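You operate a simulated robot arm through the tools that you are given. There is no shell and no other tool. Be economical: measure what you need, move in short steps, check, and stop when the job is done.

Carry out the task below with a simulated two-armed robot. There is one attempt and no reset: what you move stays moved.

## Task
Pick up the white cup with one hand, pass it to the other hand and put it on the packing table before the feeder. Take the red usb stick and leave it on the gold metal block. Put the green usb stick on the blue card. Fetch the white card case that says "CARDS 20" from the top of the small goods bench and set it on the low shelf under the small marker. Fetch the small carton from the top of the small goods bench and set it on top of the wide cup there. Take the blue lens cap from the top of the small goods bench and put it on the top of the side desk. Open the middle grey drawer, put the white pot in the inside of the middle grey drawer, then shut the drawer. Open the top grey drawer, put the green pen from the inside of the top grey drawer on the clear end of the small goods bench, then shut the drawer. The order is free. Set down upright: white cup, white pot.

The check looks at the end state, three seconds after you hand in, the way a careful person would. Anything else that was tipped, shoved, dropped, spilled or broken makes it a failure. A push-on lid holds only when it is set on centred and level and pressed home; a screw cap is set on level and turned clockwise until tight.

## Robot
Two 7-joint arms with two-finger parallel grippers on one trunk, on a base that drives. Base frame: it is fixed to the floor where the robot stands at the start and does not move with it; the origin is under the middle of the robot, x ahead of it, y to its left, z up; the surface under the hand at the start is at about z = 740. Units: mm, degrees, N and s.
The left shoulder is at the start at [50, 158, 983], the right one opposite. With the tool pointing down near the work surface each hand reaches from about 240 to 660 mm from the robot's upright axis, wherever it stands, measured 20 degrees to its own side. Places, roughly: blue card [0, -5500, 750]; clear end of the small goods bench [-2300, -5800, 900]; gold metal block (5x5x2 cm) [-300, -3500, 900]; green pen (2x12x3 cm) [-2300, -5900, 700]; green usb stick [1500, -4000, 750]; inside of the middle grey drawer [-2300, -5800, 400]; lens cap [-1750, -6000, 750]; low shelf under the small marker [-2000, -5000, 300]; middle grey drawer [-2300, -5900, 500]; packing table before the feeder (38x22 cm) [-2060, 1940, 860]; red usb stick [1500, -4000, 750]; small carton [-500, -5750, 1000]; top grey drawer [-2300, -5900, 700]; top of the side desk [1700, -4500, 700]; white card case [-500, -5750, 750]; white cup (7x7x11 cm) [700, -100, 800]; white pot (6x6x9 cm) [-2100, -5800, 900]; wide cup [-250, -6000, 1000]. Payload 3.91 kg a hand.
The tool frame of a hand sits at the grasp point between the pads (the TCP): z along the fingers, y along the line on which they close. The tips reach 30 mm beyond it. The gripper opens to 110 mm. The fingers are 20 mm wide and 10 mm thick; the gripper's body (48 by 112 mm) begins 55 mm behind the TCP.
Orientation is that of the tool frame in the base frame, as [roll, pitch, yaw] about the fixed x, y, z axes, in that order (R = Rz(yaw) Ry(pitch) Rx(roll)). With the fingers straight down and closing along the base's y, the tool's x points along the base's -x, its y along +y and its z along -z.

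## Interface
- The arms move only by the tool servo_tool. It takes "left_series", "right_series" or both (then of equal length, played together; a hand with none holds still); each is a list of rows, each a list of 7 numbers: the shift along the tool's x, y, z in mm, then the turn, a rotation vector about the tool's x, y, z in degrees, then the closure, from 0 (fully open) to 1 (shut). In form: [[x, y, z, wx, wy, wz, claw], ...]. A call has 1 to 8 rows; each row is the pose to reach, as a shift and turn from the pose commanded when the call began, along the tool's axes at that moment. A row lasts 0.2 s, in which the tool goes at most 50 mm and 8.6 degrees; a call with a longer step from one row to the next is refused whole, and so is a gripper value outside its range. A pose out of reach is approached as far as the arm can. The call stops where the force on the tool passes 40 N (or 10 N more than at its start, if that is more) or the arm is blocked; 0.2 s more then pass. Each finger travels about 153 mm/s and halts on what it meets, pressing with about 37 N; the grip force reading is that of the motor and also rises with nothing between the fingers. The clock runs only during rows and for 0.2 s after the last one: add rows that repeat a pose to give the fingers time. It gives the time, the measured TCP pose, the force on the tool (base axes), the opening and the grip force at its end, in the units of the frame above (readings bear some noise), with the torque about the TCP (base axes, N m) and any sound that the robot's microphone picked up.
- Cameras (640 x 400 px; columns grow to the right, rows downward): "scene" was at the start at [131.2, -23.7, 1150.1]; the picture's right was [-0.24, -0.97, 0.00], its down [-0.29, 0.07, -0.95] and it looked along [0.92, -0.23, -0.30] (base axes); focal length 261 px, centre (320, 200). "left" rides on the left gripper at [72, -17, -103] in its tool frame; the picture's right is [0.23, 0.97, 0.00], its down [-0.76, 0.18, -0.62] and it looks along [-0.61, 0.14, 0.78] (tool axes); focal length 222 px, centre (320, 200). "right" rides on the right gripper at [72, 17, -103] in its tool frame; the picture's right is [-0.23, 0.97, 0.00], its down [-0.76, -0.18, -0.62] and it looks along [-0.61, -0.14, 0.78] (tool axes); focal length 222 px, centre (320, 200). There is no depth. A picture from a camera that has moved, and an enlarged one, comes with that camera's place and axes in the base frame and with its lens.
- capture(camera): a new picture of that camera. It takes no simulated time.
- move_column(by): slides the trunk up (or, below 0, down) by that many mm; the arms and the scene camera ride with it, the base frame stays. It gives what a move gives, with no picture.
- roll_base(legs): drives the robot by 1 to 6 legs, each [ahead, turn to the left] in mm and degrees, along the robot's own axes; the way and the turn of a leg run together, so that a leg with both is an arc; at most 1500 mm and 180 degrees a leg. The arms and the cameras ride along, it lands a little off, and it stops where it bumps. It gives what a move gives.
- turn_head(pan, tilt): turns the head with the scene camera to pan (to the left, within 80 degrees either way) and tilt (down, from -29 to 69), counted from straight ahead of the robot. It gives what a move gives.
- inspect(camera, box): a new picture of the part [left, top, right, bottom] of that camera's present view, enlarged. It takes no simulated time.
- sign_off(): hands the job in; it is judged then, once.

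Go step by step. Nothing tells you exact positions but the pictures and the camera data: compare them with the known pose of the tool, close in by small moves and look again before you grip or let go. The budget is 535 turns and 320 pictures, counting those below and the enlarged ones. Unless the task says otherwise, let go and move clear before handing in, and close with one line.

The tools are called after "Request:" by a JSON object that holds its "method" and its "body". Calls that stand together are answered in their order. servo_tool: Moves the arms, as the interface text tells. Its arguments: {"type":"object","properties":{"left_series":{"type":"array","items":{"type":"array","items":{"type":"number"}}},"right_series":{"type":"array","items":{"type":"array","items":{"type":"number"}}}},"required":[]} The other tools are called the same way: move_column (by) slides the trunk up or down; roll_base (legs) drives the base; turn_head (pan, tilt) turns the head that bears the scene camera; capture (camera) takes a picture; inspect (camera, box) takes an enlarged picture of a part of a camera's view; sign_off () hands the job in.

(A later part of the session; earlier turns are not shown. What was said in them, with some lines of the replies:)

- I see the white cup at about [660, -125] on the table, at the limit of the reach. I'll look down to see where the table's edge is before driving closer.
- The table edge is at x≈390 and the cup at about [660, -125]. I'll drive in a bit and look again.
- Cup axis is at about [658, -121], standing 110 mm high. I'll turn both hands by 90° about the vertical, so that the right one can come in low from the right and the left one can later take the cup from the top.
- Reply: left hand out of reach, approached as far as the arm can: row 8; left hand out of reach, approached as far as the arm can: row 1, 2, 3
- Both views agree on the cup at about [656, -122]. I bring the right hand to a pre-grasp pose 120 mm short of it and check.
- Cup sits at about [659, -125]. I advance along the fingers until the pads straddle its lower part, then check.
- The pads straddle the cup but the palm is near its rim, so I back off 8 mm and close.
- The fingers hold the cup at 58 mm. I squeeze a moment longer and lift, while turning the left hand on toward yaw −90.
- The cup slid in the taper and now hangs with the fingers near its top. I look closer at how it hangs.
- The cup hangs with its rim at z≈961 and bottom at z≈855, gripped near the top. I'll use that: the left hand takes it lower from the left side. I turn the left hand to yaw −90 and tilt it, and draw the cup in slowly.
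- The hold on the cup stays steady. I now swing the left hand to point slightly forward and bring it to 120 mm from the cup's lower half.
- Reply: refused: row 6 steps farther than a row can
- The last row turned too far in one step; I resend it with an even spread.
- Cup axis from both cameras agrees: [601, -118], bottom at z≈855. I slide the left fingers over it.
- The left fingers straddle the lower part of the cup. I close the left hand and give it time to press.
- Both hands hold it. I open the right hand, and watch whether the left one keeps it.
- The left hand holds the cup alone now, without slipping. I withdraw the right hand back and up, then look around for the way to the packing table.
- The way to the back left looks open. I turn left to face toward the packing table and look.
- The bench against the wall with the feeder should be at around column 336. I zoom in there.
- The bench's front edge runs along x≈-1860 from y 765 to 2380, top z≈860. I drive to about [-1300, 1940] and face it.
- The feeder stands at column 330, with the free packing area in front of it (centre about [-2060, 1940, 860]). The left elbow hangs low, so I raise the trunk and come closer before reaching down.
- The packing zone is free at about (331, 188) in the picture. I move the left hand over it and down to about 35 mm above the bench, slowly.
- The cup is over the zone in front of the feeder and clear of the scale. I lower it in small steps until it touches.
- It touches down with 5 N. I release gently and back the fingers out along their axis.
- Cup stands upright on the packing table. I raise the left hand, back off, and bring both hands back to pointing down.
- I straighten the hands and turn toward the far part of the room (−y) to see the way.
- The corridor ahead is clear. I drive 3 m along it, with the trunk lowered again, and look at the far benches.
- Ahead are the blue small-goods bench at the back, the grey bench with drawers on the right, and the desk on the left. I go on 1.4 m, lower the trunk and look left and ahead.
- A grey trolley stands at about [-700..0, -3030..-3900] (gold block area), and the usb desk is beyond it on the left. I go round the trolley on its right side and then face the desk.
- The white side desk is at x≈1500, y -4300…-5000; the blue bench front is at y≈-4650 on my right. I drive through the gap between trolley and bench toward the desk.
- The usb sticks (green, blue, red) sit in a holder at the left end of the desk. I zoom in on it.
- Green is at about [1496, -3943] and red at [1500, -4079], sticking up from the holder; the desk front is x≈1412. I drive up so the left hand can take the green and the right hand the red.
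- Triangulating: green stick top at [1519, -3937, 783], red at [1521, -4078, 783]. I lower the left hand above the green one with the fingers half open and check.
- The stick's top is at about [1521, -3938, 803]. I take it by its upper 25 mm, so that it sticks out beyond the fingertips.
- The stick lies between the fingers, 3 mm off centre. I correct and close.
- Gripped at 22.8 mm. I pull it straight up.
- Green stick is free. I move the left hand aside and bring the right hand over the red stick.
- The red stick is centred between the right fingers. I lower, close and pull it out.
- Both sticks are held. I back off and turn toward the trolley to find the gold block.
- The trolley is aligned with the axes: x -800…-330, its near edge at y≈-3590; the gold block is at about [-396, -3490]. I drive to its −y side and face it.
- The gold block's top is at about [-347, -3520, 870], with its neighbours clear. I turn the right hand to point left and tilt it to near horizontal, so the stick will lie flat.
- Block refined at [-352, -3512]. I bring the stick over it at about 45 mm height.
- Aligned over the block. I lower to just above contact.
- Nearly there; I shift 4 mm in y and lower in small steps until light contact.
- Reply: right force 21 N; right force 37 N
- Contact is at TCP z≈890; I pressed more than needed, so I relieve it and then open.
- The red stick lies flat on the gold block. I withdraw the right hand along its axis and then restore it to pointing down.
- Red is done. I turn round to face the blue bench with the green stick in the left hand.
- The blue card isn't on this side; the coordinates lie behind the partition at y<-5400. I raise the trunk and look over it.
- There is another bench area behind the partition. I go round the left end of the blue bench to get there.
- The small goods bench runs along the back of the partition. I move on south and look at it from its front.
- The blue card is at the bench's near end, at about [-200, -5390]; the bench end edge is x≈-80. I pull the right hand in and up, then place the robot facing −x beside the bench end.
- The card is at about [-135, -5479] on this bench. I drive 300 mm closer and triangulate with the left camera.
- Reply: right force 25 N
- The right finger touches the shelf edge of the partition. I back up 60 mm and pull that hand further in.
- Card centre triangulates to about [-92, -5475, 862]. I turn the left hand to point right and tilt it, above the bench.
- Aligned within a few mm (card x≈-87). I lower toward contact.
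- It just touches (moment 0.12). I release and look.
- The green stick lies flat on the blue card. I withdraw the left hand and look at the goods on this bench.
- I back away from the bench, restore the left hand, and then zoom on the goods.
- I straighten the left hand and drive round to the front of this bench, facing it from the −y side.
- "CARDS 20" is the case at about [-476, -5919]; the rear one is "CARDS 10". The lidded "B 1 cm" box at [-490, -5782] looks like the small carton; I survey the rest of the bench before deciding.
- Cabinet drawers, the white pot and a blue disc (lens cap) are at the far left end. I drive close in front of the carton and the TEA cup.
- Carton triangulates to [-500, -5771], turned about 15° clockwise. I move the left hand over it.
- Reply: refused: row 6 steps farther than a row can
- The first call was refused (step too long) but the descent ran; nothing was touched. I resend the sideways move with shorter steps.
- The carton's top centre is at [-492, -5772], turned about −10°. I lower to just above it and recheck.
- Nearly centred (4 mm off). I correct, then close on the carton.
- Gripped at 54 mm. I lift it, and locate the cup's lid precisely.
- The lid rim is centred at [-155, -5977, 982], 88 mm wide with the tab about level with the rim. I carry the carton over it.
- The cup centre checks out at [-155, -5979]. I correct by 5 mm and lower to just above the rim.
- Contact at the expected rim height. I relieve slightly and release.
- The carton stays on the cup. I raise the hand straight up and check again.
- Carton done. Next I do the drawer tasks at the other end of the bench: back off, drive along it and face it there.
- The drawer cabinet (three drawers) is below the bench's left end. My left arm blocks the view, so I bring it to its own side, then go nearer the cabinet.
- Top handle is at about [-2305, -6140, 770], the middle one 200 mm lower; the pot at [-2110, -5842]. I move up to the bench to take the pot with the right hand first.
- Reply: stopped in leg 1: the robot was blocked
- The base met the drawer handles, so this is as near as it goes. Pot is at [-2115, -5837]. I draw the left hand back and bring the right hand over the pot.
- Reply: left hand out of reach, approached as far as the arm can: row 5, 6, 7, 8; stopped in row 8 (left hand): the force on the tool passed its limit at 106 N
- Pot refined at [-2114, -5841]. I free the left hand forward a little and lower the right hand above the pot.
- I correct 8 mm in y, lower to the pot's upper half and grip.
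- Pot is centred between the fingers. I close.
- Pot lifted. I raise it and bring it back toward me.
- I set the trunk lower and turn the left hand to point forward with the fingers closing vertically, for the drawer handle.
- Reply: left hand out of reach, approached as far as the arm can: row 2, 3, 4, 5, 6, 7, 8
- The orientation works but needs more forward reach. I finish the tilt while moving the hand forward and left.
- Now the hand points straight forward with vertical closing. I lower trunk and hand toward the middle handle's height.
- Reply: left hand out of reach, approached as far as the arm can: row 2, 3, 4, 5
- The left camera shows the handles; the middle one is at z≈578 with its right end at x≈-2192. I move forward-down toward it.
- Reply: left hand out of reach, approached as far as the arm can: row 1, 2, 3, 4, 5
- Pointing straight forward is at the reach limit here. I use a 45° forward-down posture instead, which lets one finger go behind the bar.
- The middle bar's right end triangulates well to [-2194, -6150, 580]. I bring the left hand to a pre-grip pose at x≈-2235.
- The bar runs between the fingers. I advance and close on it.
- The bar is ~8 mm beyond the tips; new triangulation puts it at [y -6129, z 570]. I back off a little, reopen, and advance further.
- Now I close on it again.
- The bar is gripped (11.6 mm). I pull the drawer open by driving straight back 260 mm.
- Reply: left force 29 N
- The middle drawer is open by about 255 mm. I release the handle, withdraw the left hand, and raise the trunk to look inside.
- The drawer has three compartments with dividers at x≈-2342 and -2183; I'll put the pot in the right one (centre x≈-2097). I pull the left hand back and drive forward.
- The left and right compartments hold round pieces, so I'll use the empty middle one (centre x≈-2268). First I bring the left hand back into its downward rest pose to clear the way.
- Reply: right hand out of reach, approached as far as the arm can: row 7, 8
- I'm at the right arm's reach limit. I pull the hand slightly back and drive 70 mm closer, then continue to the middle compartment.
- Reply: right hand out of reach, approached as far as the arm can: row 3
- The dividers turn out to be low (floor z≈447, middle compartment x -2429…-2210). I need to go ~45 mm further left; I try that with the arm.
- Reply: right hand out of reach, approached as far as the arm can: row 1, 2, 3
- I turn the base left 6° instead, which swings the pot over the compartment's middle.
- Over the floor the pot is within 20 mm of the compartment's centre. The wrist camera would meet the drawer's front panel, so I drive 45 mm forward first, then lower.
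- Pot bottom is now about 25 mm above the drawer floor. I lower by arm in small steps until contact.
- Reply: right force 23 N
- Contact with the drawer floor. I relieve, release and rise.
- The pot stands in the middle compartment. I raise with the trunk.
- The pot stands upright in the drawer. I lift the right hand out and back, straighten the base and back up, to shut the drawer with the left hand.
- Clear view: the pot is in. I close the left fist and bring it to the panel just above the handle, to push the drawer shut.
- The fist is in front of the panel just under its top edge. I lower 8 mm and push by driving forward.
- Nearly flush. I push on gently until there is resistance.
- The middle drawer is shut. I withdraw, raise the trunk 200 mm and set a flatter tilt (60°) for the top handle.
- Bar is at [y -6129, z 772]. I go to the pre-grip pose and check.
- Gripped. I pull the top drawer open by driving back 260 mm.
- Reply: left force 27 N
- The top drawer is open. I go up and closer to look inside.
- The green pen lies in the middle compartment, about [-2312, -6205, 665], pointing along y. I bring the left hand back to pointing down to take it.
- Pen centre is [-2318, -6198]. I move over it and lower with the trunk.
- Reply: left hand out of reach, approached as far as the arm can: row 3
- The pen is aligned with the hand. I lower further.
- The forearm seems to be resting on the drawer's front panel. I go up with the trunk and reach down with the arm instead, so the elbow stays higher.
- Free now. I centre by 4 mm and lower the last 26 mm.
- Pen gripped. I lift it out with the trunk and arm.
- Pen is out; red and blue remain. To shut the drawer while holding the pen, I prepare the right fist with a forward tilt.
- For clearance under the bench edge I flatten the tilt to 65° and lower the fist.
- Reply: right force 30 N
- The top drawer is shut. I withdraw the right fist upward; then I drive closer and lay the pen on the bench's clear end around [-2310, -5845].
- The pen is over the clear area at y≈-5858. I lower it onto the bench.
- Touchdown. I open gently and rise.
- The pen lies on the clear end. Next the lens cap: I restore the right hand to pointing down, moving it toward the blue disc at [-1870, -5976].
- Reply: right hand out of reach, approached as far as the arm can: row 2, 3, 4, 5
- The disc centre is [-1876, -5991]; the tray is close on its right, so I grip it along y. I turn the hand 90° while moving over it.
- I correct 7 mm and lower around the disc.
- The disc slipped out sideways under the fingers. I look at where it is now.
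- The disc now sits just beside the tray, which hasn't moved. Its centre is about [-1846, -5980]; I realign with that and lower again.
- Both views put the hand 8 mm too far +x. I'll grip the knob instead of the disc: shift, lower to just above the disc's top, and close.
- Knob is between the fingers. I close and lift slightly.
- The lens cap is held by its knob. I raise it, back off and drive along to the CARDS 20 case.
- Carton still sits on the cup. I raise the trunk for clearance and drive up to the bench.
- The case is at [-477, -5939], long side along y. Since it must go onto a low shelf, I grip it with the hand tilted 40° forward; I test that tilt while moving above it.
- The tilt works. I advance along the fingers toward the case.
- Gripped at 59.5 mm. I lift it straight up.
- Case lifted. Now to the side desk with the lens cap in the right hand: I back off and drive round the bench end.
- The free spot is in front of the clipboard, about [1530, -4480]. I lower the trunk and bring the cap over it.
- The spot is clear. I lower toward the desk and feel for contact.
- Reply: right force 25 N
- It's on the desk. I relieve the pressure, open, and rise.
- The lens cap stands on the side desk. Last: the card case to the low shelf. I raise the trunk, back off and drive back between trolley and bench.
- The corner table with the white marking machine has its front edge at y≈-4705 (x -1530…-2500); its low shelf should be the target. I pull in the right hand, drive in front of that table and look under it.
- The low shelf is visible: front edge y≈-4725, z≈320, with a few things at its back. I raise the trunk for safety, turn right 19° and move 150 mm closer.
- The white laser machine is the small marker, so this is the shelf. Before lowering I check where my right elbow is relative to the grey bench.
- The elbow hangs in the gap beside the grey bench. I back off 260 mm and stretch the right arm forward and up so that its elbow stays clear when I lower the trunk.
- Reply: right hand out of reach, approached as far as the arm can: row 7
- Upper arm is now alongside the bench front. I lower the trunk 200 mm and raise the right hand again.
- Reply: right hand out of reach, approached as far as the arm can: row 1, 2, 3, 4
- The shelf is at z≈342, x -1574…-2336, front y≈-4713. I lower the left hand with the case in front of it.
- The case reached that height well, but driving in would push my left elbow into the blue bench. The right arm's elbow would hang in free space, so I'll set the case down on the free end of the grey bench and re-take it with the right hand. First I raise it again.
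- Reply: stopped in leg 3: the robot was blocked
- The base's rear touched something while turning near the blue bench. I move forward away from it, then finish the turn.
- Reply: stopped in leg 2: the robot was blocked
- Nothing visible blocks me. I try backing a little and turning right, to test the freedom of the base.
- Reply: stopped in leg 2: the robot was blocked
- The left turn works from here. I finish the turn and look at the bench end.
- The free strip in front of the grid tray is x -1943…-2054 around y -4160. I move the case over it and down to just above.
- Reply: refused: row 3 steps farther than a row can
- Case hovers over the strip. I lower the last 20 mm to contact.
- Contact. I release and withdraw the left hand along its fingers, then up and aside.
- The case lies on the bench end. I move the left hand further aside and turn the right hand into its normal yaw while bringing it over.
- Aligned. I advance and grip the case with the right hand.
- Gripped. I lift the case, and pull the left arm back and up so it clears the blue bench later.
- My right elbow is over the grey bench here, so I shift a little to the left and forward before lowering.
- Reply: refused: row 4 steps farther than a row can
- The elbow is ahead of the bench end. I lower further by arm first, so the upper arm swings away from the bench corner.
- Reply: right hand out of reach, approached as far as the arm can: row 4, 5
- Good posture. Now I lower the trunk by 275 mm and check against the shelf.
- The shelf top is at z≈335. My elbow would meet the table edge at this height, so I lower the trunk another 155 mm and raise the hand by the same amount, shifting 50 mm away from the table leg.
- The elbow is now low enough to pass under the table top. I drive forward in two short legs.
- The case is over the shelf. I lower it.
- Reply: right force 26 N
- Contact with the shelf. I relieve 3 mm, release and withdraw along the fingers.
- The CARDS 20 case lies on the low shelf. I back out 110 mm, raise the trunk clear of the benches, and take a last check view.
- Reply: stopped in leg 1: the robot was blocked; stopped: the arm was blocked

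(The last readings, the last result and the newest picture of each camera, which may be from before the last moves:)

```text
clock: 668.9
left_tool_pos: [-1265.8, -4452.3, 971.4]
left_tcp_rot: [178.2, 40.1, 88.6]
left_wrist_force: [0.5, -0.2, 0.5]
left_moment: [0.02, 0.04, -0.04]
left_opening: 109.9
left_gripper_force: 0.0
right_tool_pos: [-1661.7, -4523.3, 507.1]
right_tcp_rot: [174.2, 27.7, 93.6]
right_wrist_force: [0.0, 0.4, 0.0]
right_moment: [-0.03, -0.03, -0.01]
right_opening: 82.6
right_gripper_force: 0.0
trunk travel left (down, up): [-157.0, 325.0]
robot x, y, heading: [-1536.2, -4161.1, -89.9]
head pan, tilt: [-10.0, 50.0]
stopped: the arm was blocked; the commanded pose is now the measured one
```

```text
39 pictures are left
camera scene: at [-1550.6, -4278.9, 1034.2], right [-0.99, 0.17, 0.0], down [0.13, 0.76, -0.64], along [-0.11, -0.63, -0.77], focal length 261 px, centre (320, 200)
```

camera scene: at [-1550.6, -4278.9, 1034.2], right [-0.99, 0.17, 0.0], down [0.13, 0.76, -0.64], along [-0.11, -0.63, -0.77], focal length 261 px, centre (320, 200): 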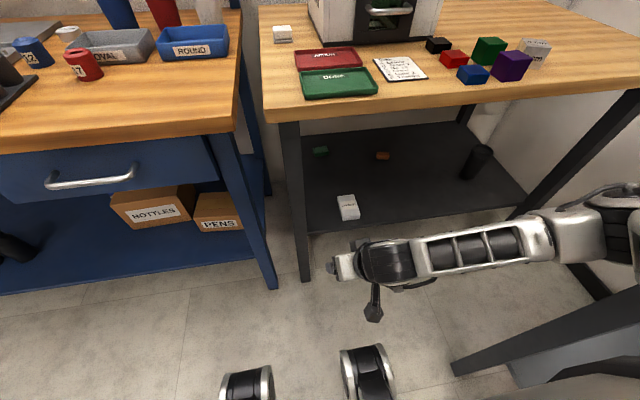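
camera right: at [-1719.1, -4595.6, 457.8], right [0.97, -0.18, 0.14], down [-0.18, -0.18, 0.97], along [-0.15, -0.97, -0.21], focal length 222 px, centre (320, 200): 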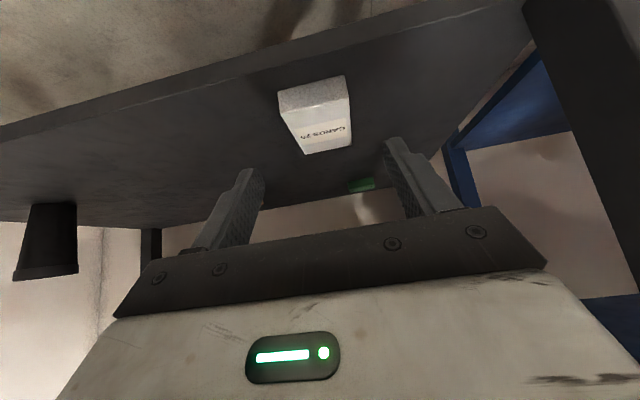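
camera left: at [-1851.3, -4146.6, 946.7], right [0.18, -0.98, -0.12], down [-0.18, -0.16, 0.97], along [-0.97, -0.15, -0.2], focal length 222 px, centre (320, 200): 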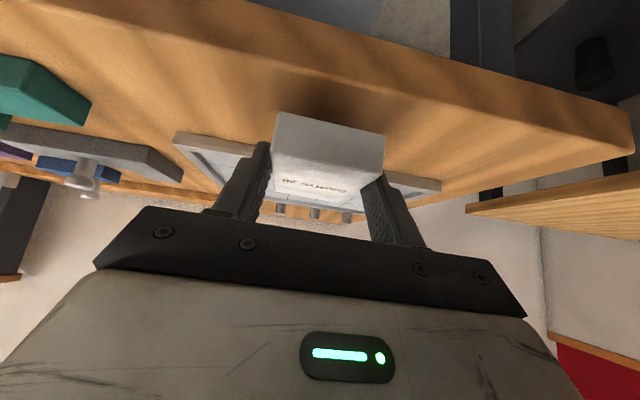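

The right arm caught under the end of the grey bench. I stop, lower again, and then swing the arm into the inward low posture I used on the way in.

Request:
{"method": "move_column", "body": {"by": -150}}

Request:
{"method": "roll_base", "body": {"legs": [[60, 0]]}}

Request:
{"method": "capture", "body": {"camera": "scene"}}

```text
clock: 670.3
left_tool_pos: [-1265.5, -4449.9, 841.7]
left_tcp_rot: [178.3, 40.2, 88.6]
left_wrist_force: [0.1, 0.4, -0.7]
left_moment: [0.01, 0.01, -0.02]
left_opening: 110.1
left_gripper_force: 0.1
right_tool_pos: [-1666.3, -4526.0, 384.9]
right_tcp_rot: [174.5, 28.3, 93.8]
right_wrist_force: [-7.9, 4.3, 17.9]
right_moment: [1.99, -0.25, 0.91]
right_opening: 82.5
right_gripper_force: 0.1
trunk travel left (down, up): [-30.0, 453.0]
robot x, y, heading: [-1534.8, -4160.3, -90.0]
head pan, tilt: [-10.0, 50.0]
stopped: the force on the tool passed its limit at 89 N (the readings are from after the stop); the commanded pose is now the measured one
```

```text
clock: 671.2
left_tool_pos: [-1265.3, -4510.2, 840.9]
left_tcp_rot: [178.4, 40.3, 88.6]
left_wrist_force: [0.5, -0.7, -0.3]
left_moment: [-0.02, -0.03, -0.03]
left_opening: 110.0
left_gripper_force: 0.0
right_tool_pos: [-1664.8, -4584.0, 384.9]
right_tcp_rot: [174.5, 28.4, 93.7]
right_wrist_force: [-7.0, 3.3, 25.5]
right_moment: [3.0, -0.16, 0.93]
right_opening: 82.6
right_gripper_force: 0.0
trunk travel left (down, up): [-30.0, 453.0]
robot x, y, heading: [-1536.7, -4218.9, -89.8]
head pan, tilt: [-10.0, 50.0]
```

```text
38 pictures are left
camera scene: at [-1549.6, -4334.8, 905.4], right [-0.99, 0.17, 0.0], down [0.13, 0.75, -0.64], along [-0.11, -0.63, -0.77], focal length 261 px, centre (320, 200)
```

scene: 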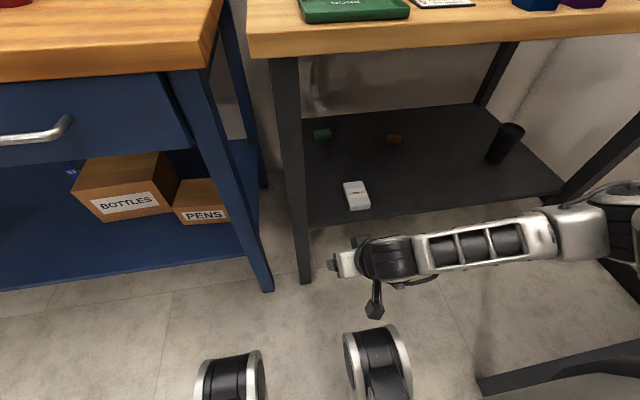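

Request:
{"method": "servo_tool", "body": {"right_series": [[-20, 0, 12, 0, 0, 0, 0.25], [-40, 0, 24, 0, 0, 0, 0.25], [-53, 0, 28, 0, 0, 0, 0.25]]}}

Request:
{"method": "capture", "body": {"camera": "right"}}

```text
clock: 672.0
left_tool_pos: [-1265.5, -4508.9, 840.7]
left_tcp_rot: [178.3, 40.2, 88.5]
left_wrist_force: [-0.1, -0.2, -0.7]
left_moment: [0.01, 0.01, -0.03]
left_opening: 110.1
left_gripper_force: 0.0
right_tool_pos: [-1660.6, -4643.0, 385.8]
right_tcp_rot: [174.6, 28.3, 93.6]
right_wrist_force: [0.3, 0.6, 0.1]
right_moment: [0.01, 0.02, -0.02]
right_opening: 82.6
right_gripper_force: 0.1
trunk travel left (down, up): [-30.0, 453.0]
robot x, y, heading: [-1538.1, -4218.9, -90.0]
head pan, tilt: [-10.0, 50.0]
```

```text
37 pictures are left
camera right: at [-1661.0, -4528.5, 441.8], right [0.98, -0.09, 0.19], down [-0.21, -0.4, 0.89], along [-0.01, -0.91, -0.41], focal length 222 px, centre (320, 200)
```

right: 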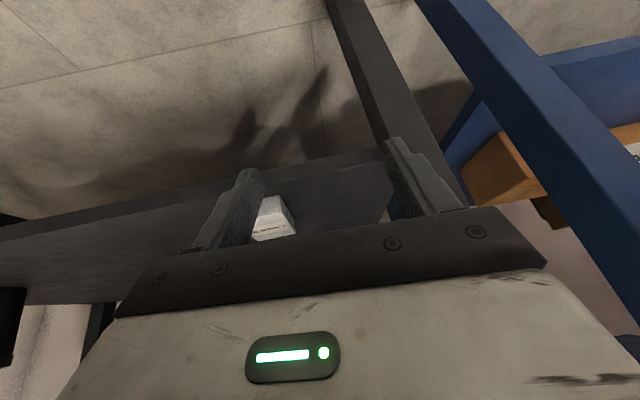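

Forces are clear now (the hand had been against my own base). I lower the hand to draw the elbow inward.

Request:
{"method": "servo_tool", "body": {"right_series": [[11, -10, 21, 0, 0, 0, 0.25], [22, -20, 41, 0, 0, 0, 0.25], [33, -30, 62, 0, 0, 0, 0.25]]}}

Request:
{"method": "capture", "body": {"camera": "scene"}}

```text
clock: 672.8
left_tool_pos: [-1264.5, -4509.8, 841.1]
left_tcp_rot: [178.3, 40.2, 88.6]
left_wrist_force: [-0.2, 0.5, 0.6]
left_moment: [-0.06, 0.0, -0.01]
left_opening: 109.9
left_gripper_force: 0.0
right_tool_pos: [-1683.7, -4645.2, 312.2]
right_tcp_rot: [174.6, 28.2, 93.6]
right_wrist_force: [0.6, -0.8, 0.1]
right_moment: [0.0, 0.02, 0.0]
right_opening: 82.6
right_gripper_force: 0.1
trunk travel left (down, up): [-30.0, 453.0]
robot x, y, heading: [-1536.2, -4217.4, -90.0]
head pan, tilt: [-10.0, 50.0]
```

```text
36 pictures are left
camera scene: at [-1549.8, -4335.4, 905.2], right [-0.99, 0.17, 0.0], down [0.13, 0.75, -0.64], along [-0.11, -0.63, -0.77], focal length 261 px, centre (320, 200)
```

scene: 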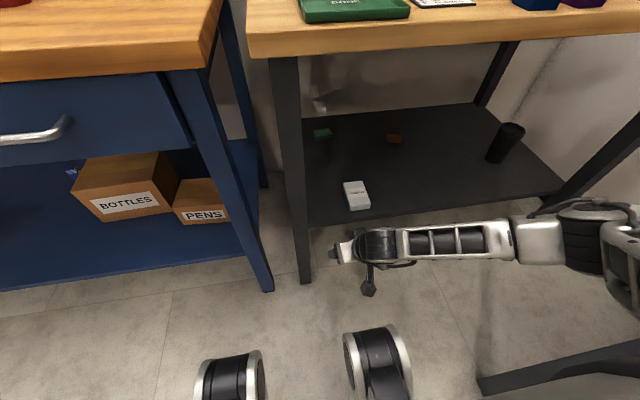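

Elbow and upper arm are now in the free gap between bench and table, so raising the trunk moves everything straight up. I do that.

Request:
{"method": "move_column", "body": {"by": 200}}

Request:
{"method": "move_column", "body": {"by": 250}}

Request:
{"method": "turn_head", "body": {"pan": -30, "tilt": 40}}

Request:
{"method": "capture", "body": {"camera": "scene"}}

```text
clock: 675.0
left_tool_pos: [-1264.4, -4509.6, 1041.3]
left_tcp_rot: [178.3, 40.2, 88.6]
left_wrist_force: [0.1, 0.0, 0.9]
left_moment: [0.03, 0.02, 0.0]
left_opening: 110.0
left_gripper_force: 0.2
right_tool_pos: [-1683.3, -4645.5, 513.6]
right_tcp_rot: [174.6, 28.4, 93.7]
right_wrist_force: [1.0, 0.2, 0.3]
right_moment: [0.01, 0.04, 0.01]
right_opening: 82.6
right_gripper_force: 0.0
trunk travel left (down, up): [-230.0, 253.0]
robot x, y, heading: [-1539.3, -4219.8, -89.8]
head pan, tilt: [-10.0, 50.0]
```

```text
clock: 677.6
left_tool_pos: [-1264.3, -4509.9, 1291.1]
left_tcp_rot: [178.3, 40.3, 88.6]
left_wrist_force: [-0.4, 0.2, 0.4]
left_moment: [0.01, 0.01, -0.02]
left_opening: 110.0
left_gripper_force: 0.0
right_tool_pos: [-1683.2, -4645.0, 762.6]
right_tcp_rot: [174.6, 28.3, 93.7]
right_wrist_force: [-0.2, -0.2, 0.1]
right_moment: [-0.02, -0.02, -0.04]
right_opening: 82.7
right_gripper_force: 0.0
trunk travel left (down, up): [-480.0, 3.0]
robot x, y, heading: [-1537.4, -4217.4, -89.8]
head pan, tilt: [-10.0, 50.0]
```

```text
clock: 678.4
left_tool_pos: [-1264.8, -4511.0, 1291.2]
left_tcp_rot: [178.3, 40.2, 88.7]
left_wrist_force: [-0.3, 0.1, -0.5]
left_moment: [0.01, 0.01, -0.02]
left_opening: 110.1
left_gripper_force: 0.0
right_tool_pos: [-1682.7, -4643.7, 762.3]
right_tcp_rot: [174.7, 28.3, 93.7]
right_wrist_force: [0.0, 0.4, 0.1]
right_moment: [0.01, -0.02, -0.02]
right_opening: 82.4
right_gripper_force: 0.0
trunk travel left (down, up): [-480.0, 3.0]
robot x, y, heading: [-1538.4, -4221.2, -90.1]
head pan, tilt: [-30.0, 40.0]
```

```text
35 pictures are left
camera scene: at [-1578.9, -4333.4, 1369.3], right [-0.87, 0.5, 0.0], down [0.32, 0.56, -0.77], along [-0.38, -0.66, -0.64], focal length 261 px, centre (320, 200)
```

scene: 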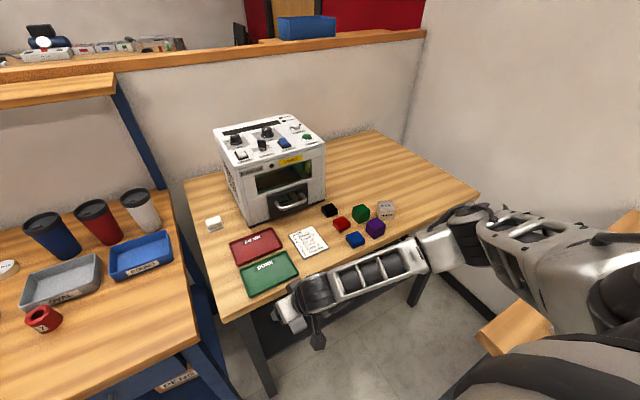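

Everything is clear. I raise the right hand above bench height, back away and check the grey bench and the blue bench for disturbance.

Request:
{"method": "servo_tool", "body": {"right_series": [[-19, 0, -35, 0, 0, 0, 0], [-37, 0, -71, 0, 0, 0, 0], [-56, 0, -106, 0, 0, 0, 0], [-75, 0, -142, 0, 0, 0, 0], [-95, 0, -180, 0, 0, 0, 0], [-118, 0, -222, 0, 0, 0, 0]]}}

Request:
{"method": "roll_base", "body": {"legs": [[-250, 0]]}}

Request:
{"method": "turn_head", "body": {"pan": -45, "tilt": 30}}

Request:
{"method": "capture", "body": {"camera": "scene"}}

Request:
{"method": "turn_head", "body": {"pan": 25, "tilt": 30}}

Request:
{"method": "capture", "body": {"camera": "scene"}}

```text
clock: 679.8
left_tool_pos: [-1263.9, -4509.8, 1291.4]
left_tcp_rot: [178.2, 40.2, 88.6]
left_wrist_force: [0.1, -0.3, 0.3]
left_moment: [-0.01, -0.02, 0.01]
left_opening: 110.1
left_gripper_force: 0.2
right_tool_pos: [-1705.9, -4646.4, 1013.0]
right_tcp_rot: [174.6, 28.3, 93.8]
right_wrist_force: [0.3, -0.6, 0.4]
right_moment: [0.0, 0.02, -0.02]
right_opening: 109.8
right_gripper_force: 0.1
trunk travel left (down, up): [-480.0, 3.0]
robot x, y, heading: [-1540.9, -4219.9, -89.7]
head pan, tilt: [-30.0, 40.0]
```

```text
clock: 681.7
left_tool_pos: [-1264.2, -4256.2, 1291.4]
left_tcp_rot: [178.3, 40.1, 88.7]
left_wrist_force: [-0.1, -0.1, -0.2]
left_moment: [-0.03, -0.03, 0.03]
left_opening: 110.1
left_gripper_force: 0.0
right_tool_pos: [-1706.1, -4393.2, 1013.5]
right_tcp_rot: [174.6, 28.2, 93.9]
right_wrist_force: [0.1, -0.1, 0.0]
right_moment: [0.0, -0.01, 0.01]
right_opening: 109.9
right_gripper_force: 0.0
trunk travel left (down, up): [-480.0, 3.0]
robot x, y, heading: [-1537.5, -3965.7, -89.7]
head pan, tilt: [-30.0, 40.0]
```

```text
clock: 682.4
left_tool_pos: [-1265.2, -4255.3, 1290.3]
left_tcp_rot: [178.3, 40.2, 88.8]
left_wrist_force: [0.2, -0.7, -0.8]
left_moment: [0.0, 0.02, -0.04]
left_opening: 109.8
left_gripper_force: 0.0
right_tool_pos: [-1704.4, -4393.3, 1013.0]
right_tcp_rot: [174.6, 28.4, 93.9]
right_wrist_force: [-0.3, -0.4, -0.3]
right_moment: [0.01, -0.02, 0.02]
right_opening: 110.2
right_gripper_force: 0.1
trunk travel left (down, up): [-480.0, 3.0]
robot x, y, heading: [-1536.5, -3963.8, -89.8]
head pan, tilt: [-45.0, 30.0]
```

```text
34 pictures are left
camera scene: at [-1600.9, -4071.5, 1384.7], right [-0.71, 0.7, 0.0], down [0.35, 0.36, -0.87], along [-0.61, -0.62, -0.5], focal length 261 px, centre (320, 200)
```

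scene: 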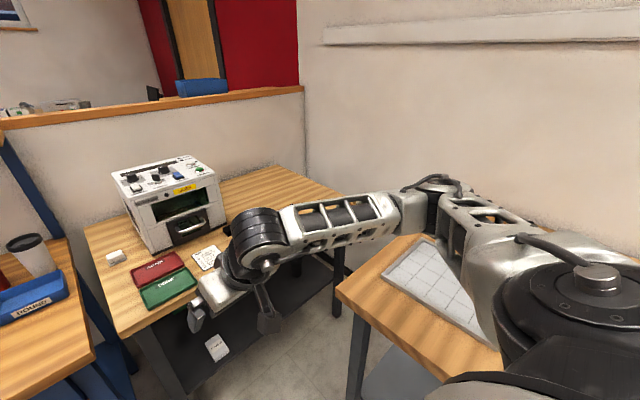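

```text
clock: 683.8
left_tool_pos: [-1264.4, -4256.3, 1291.4]
left_tcp_rot: [178.2, 40.2, 88.8]
left_wrist_force: [0.0, -0.3, -0.5]
left_moment: [-0.02, 0.01, -0.04]
left_opening: 110.0
left_gripper_force: 0.0
right_tool_pos: [-1704.6, -4394.1, 1014.4]
right_tcp_rot: [174.6, 28.3, 93.9]
right_wrist_force: [-0.5, 0.1, 0.2]
right_moment: [-0.02, -0.03, -0.01]
right_opening: 110.2
right_gripper_force: 0.0
trunk travel left (down, up): [-480.0, 3.0]
robot x, y, heading: [-1537.5, -3965.2, -90.0]
head pan, tilt: [25.0, 30.0]
```

```text
33 pictures are left
camera scene: at [-1498.8, -4088.9, 1384.7], right [-0.9, -0.43, 0.0], down [-0.21, 0.45, -0.87], along [0.37, -0.78, -0.5], focal length 261 px, centre (320, 200)
```

scene: 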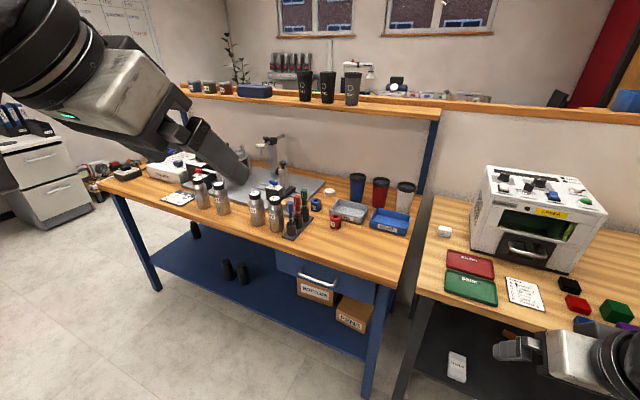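

The blue bench is in order and the case lies on the low shelf. One last look at the grey bench's loose pieces.

Request:
{"method": "roll_base", "body": {"legs": [[0, -60]]}}

Request:
{"method": "turn_head", "body": {"pan": 0, "tilt": 35}}

Request:
{"method": "capture", "body": {"camera": "scene"}}

```text
clock: 686.9
left_tool_pos: [-1646.1, -4349.4, 1291.5]
left_tcp_rot: [178.4, 40.2, 29.6]
left_wrist_force: [-0.6, -0.5, -0.4]
left_moment: [-0.03, 0.0, -0.01]
left_opening: 110.0
left_gripper_force: 0.0
right_tool_pos: [-1991.5, -4042.4, 1014.3]
right_tcp_rot: [174.5, 28.3, 34.8]
right_wrist_force: [1.2, 0.1, 0.7]
right_moment: [0.0, 0.01, 0.04]
right_opening: 110.0
right_gripper_force: 0.0
trunk travel left (down, up): [-480.0, 3.0]
robot x, y, heading: [-1539.3, -3967.0, -148.7]
head pan, tilt: [25.0, 30.0]
```

```text
clock: 687.8
left_tool_pos: [-1645.9, -4350.6, 1291.6]
left_tcp_rot: [178.3, 40.3, 29.7]
left_wrist_force: [0.1, -0.9, -0.4]
left_moment: [0.01, -0.01, 0.03]
left_opening: 109.8
left_gripper_force: 0.0
right_tool_pos: [-1990.4, -4043.0, 1014.6]
right_tcp_rot: [174.6, 28.3, 34.7]
right_wrist_force: [-1.0, 0.1, 0.4]
right_moment: [0.01, 0.0, 0.01]
right_opening: 110.1
right_gripper_force: 0.0
trunk travel left (down, up): [-480.0, 3.0]
robot x, y, heading: [-1539.8, -3964.8, -148.7]
head pan, tilt: [0.0, 35.0]
```

```text
32 pictures are left
camera scene: at [-1647.2, -4033.4, 1376.9], right [-0.52, 0.86, 0.0], down [0.49, 0.3, -0.82], along [-0.7, -0.42, -0.57], focal length 261 px, centre (320, 200)
```

scene: 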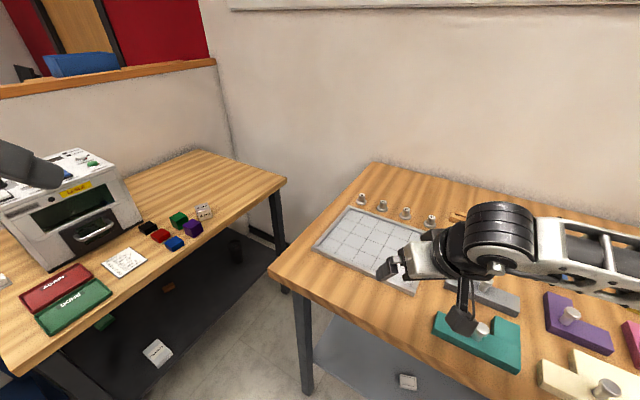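

Nothing on the grey bench was disturbed. I back clear and hand in.

Request:
{"method": "roll_base", "body": {"legs": [[-250, 0]]}}

Request:
{"method": "sign_off", "body": {}}

```text
clock: 689.6
left_tool_pos: [-1432.6, -4220.3, 1291.1]
left_tcp_rot: [178.3, 40.2, 29.5]
left_wrist_force: [0.6, 0.2, 0.7]
left_moment: [0.02, 0.04, 0.03]
left_opening: 110.1
left_gripper_force: 0.0
right_tool_pos: [-1777.2, -3912.7, 1015.2]
right_tcp_rot: [174.6, 28.3, 34.6]
right_wrist_force: [0.3, 0.1, 0.6]
right_moment: [0.0, 0.03, -0.05]
right_opening: 110.1
right_gripper_force: 0.1
trunk travel left (down, up): [-480.0, 3.0]
robot x, y, heading: [-1325.4, -3840.6, -149.0]
head pan, tilt: [0.0, 35.0]
```

```text
The job is handed in.
```

I finished all eight tasks and handed the job in; both hands are empty and clear, and the last pictures I took showed nothing tipped or dropped, though the right arm did catch under the end of the grey bench while I was backing away from the low shelf.
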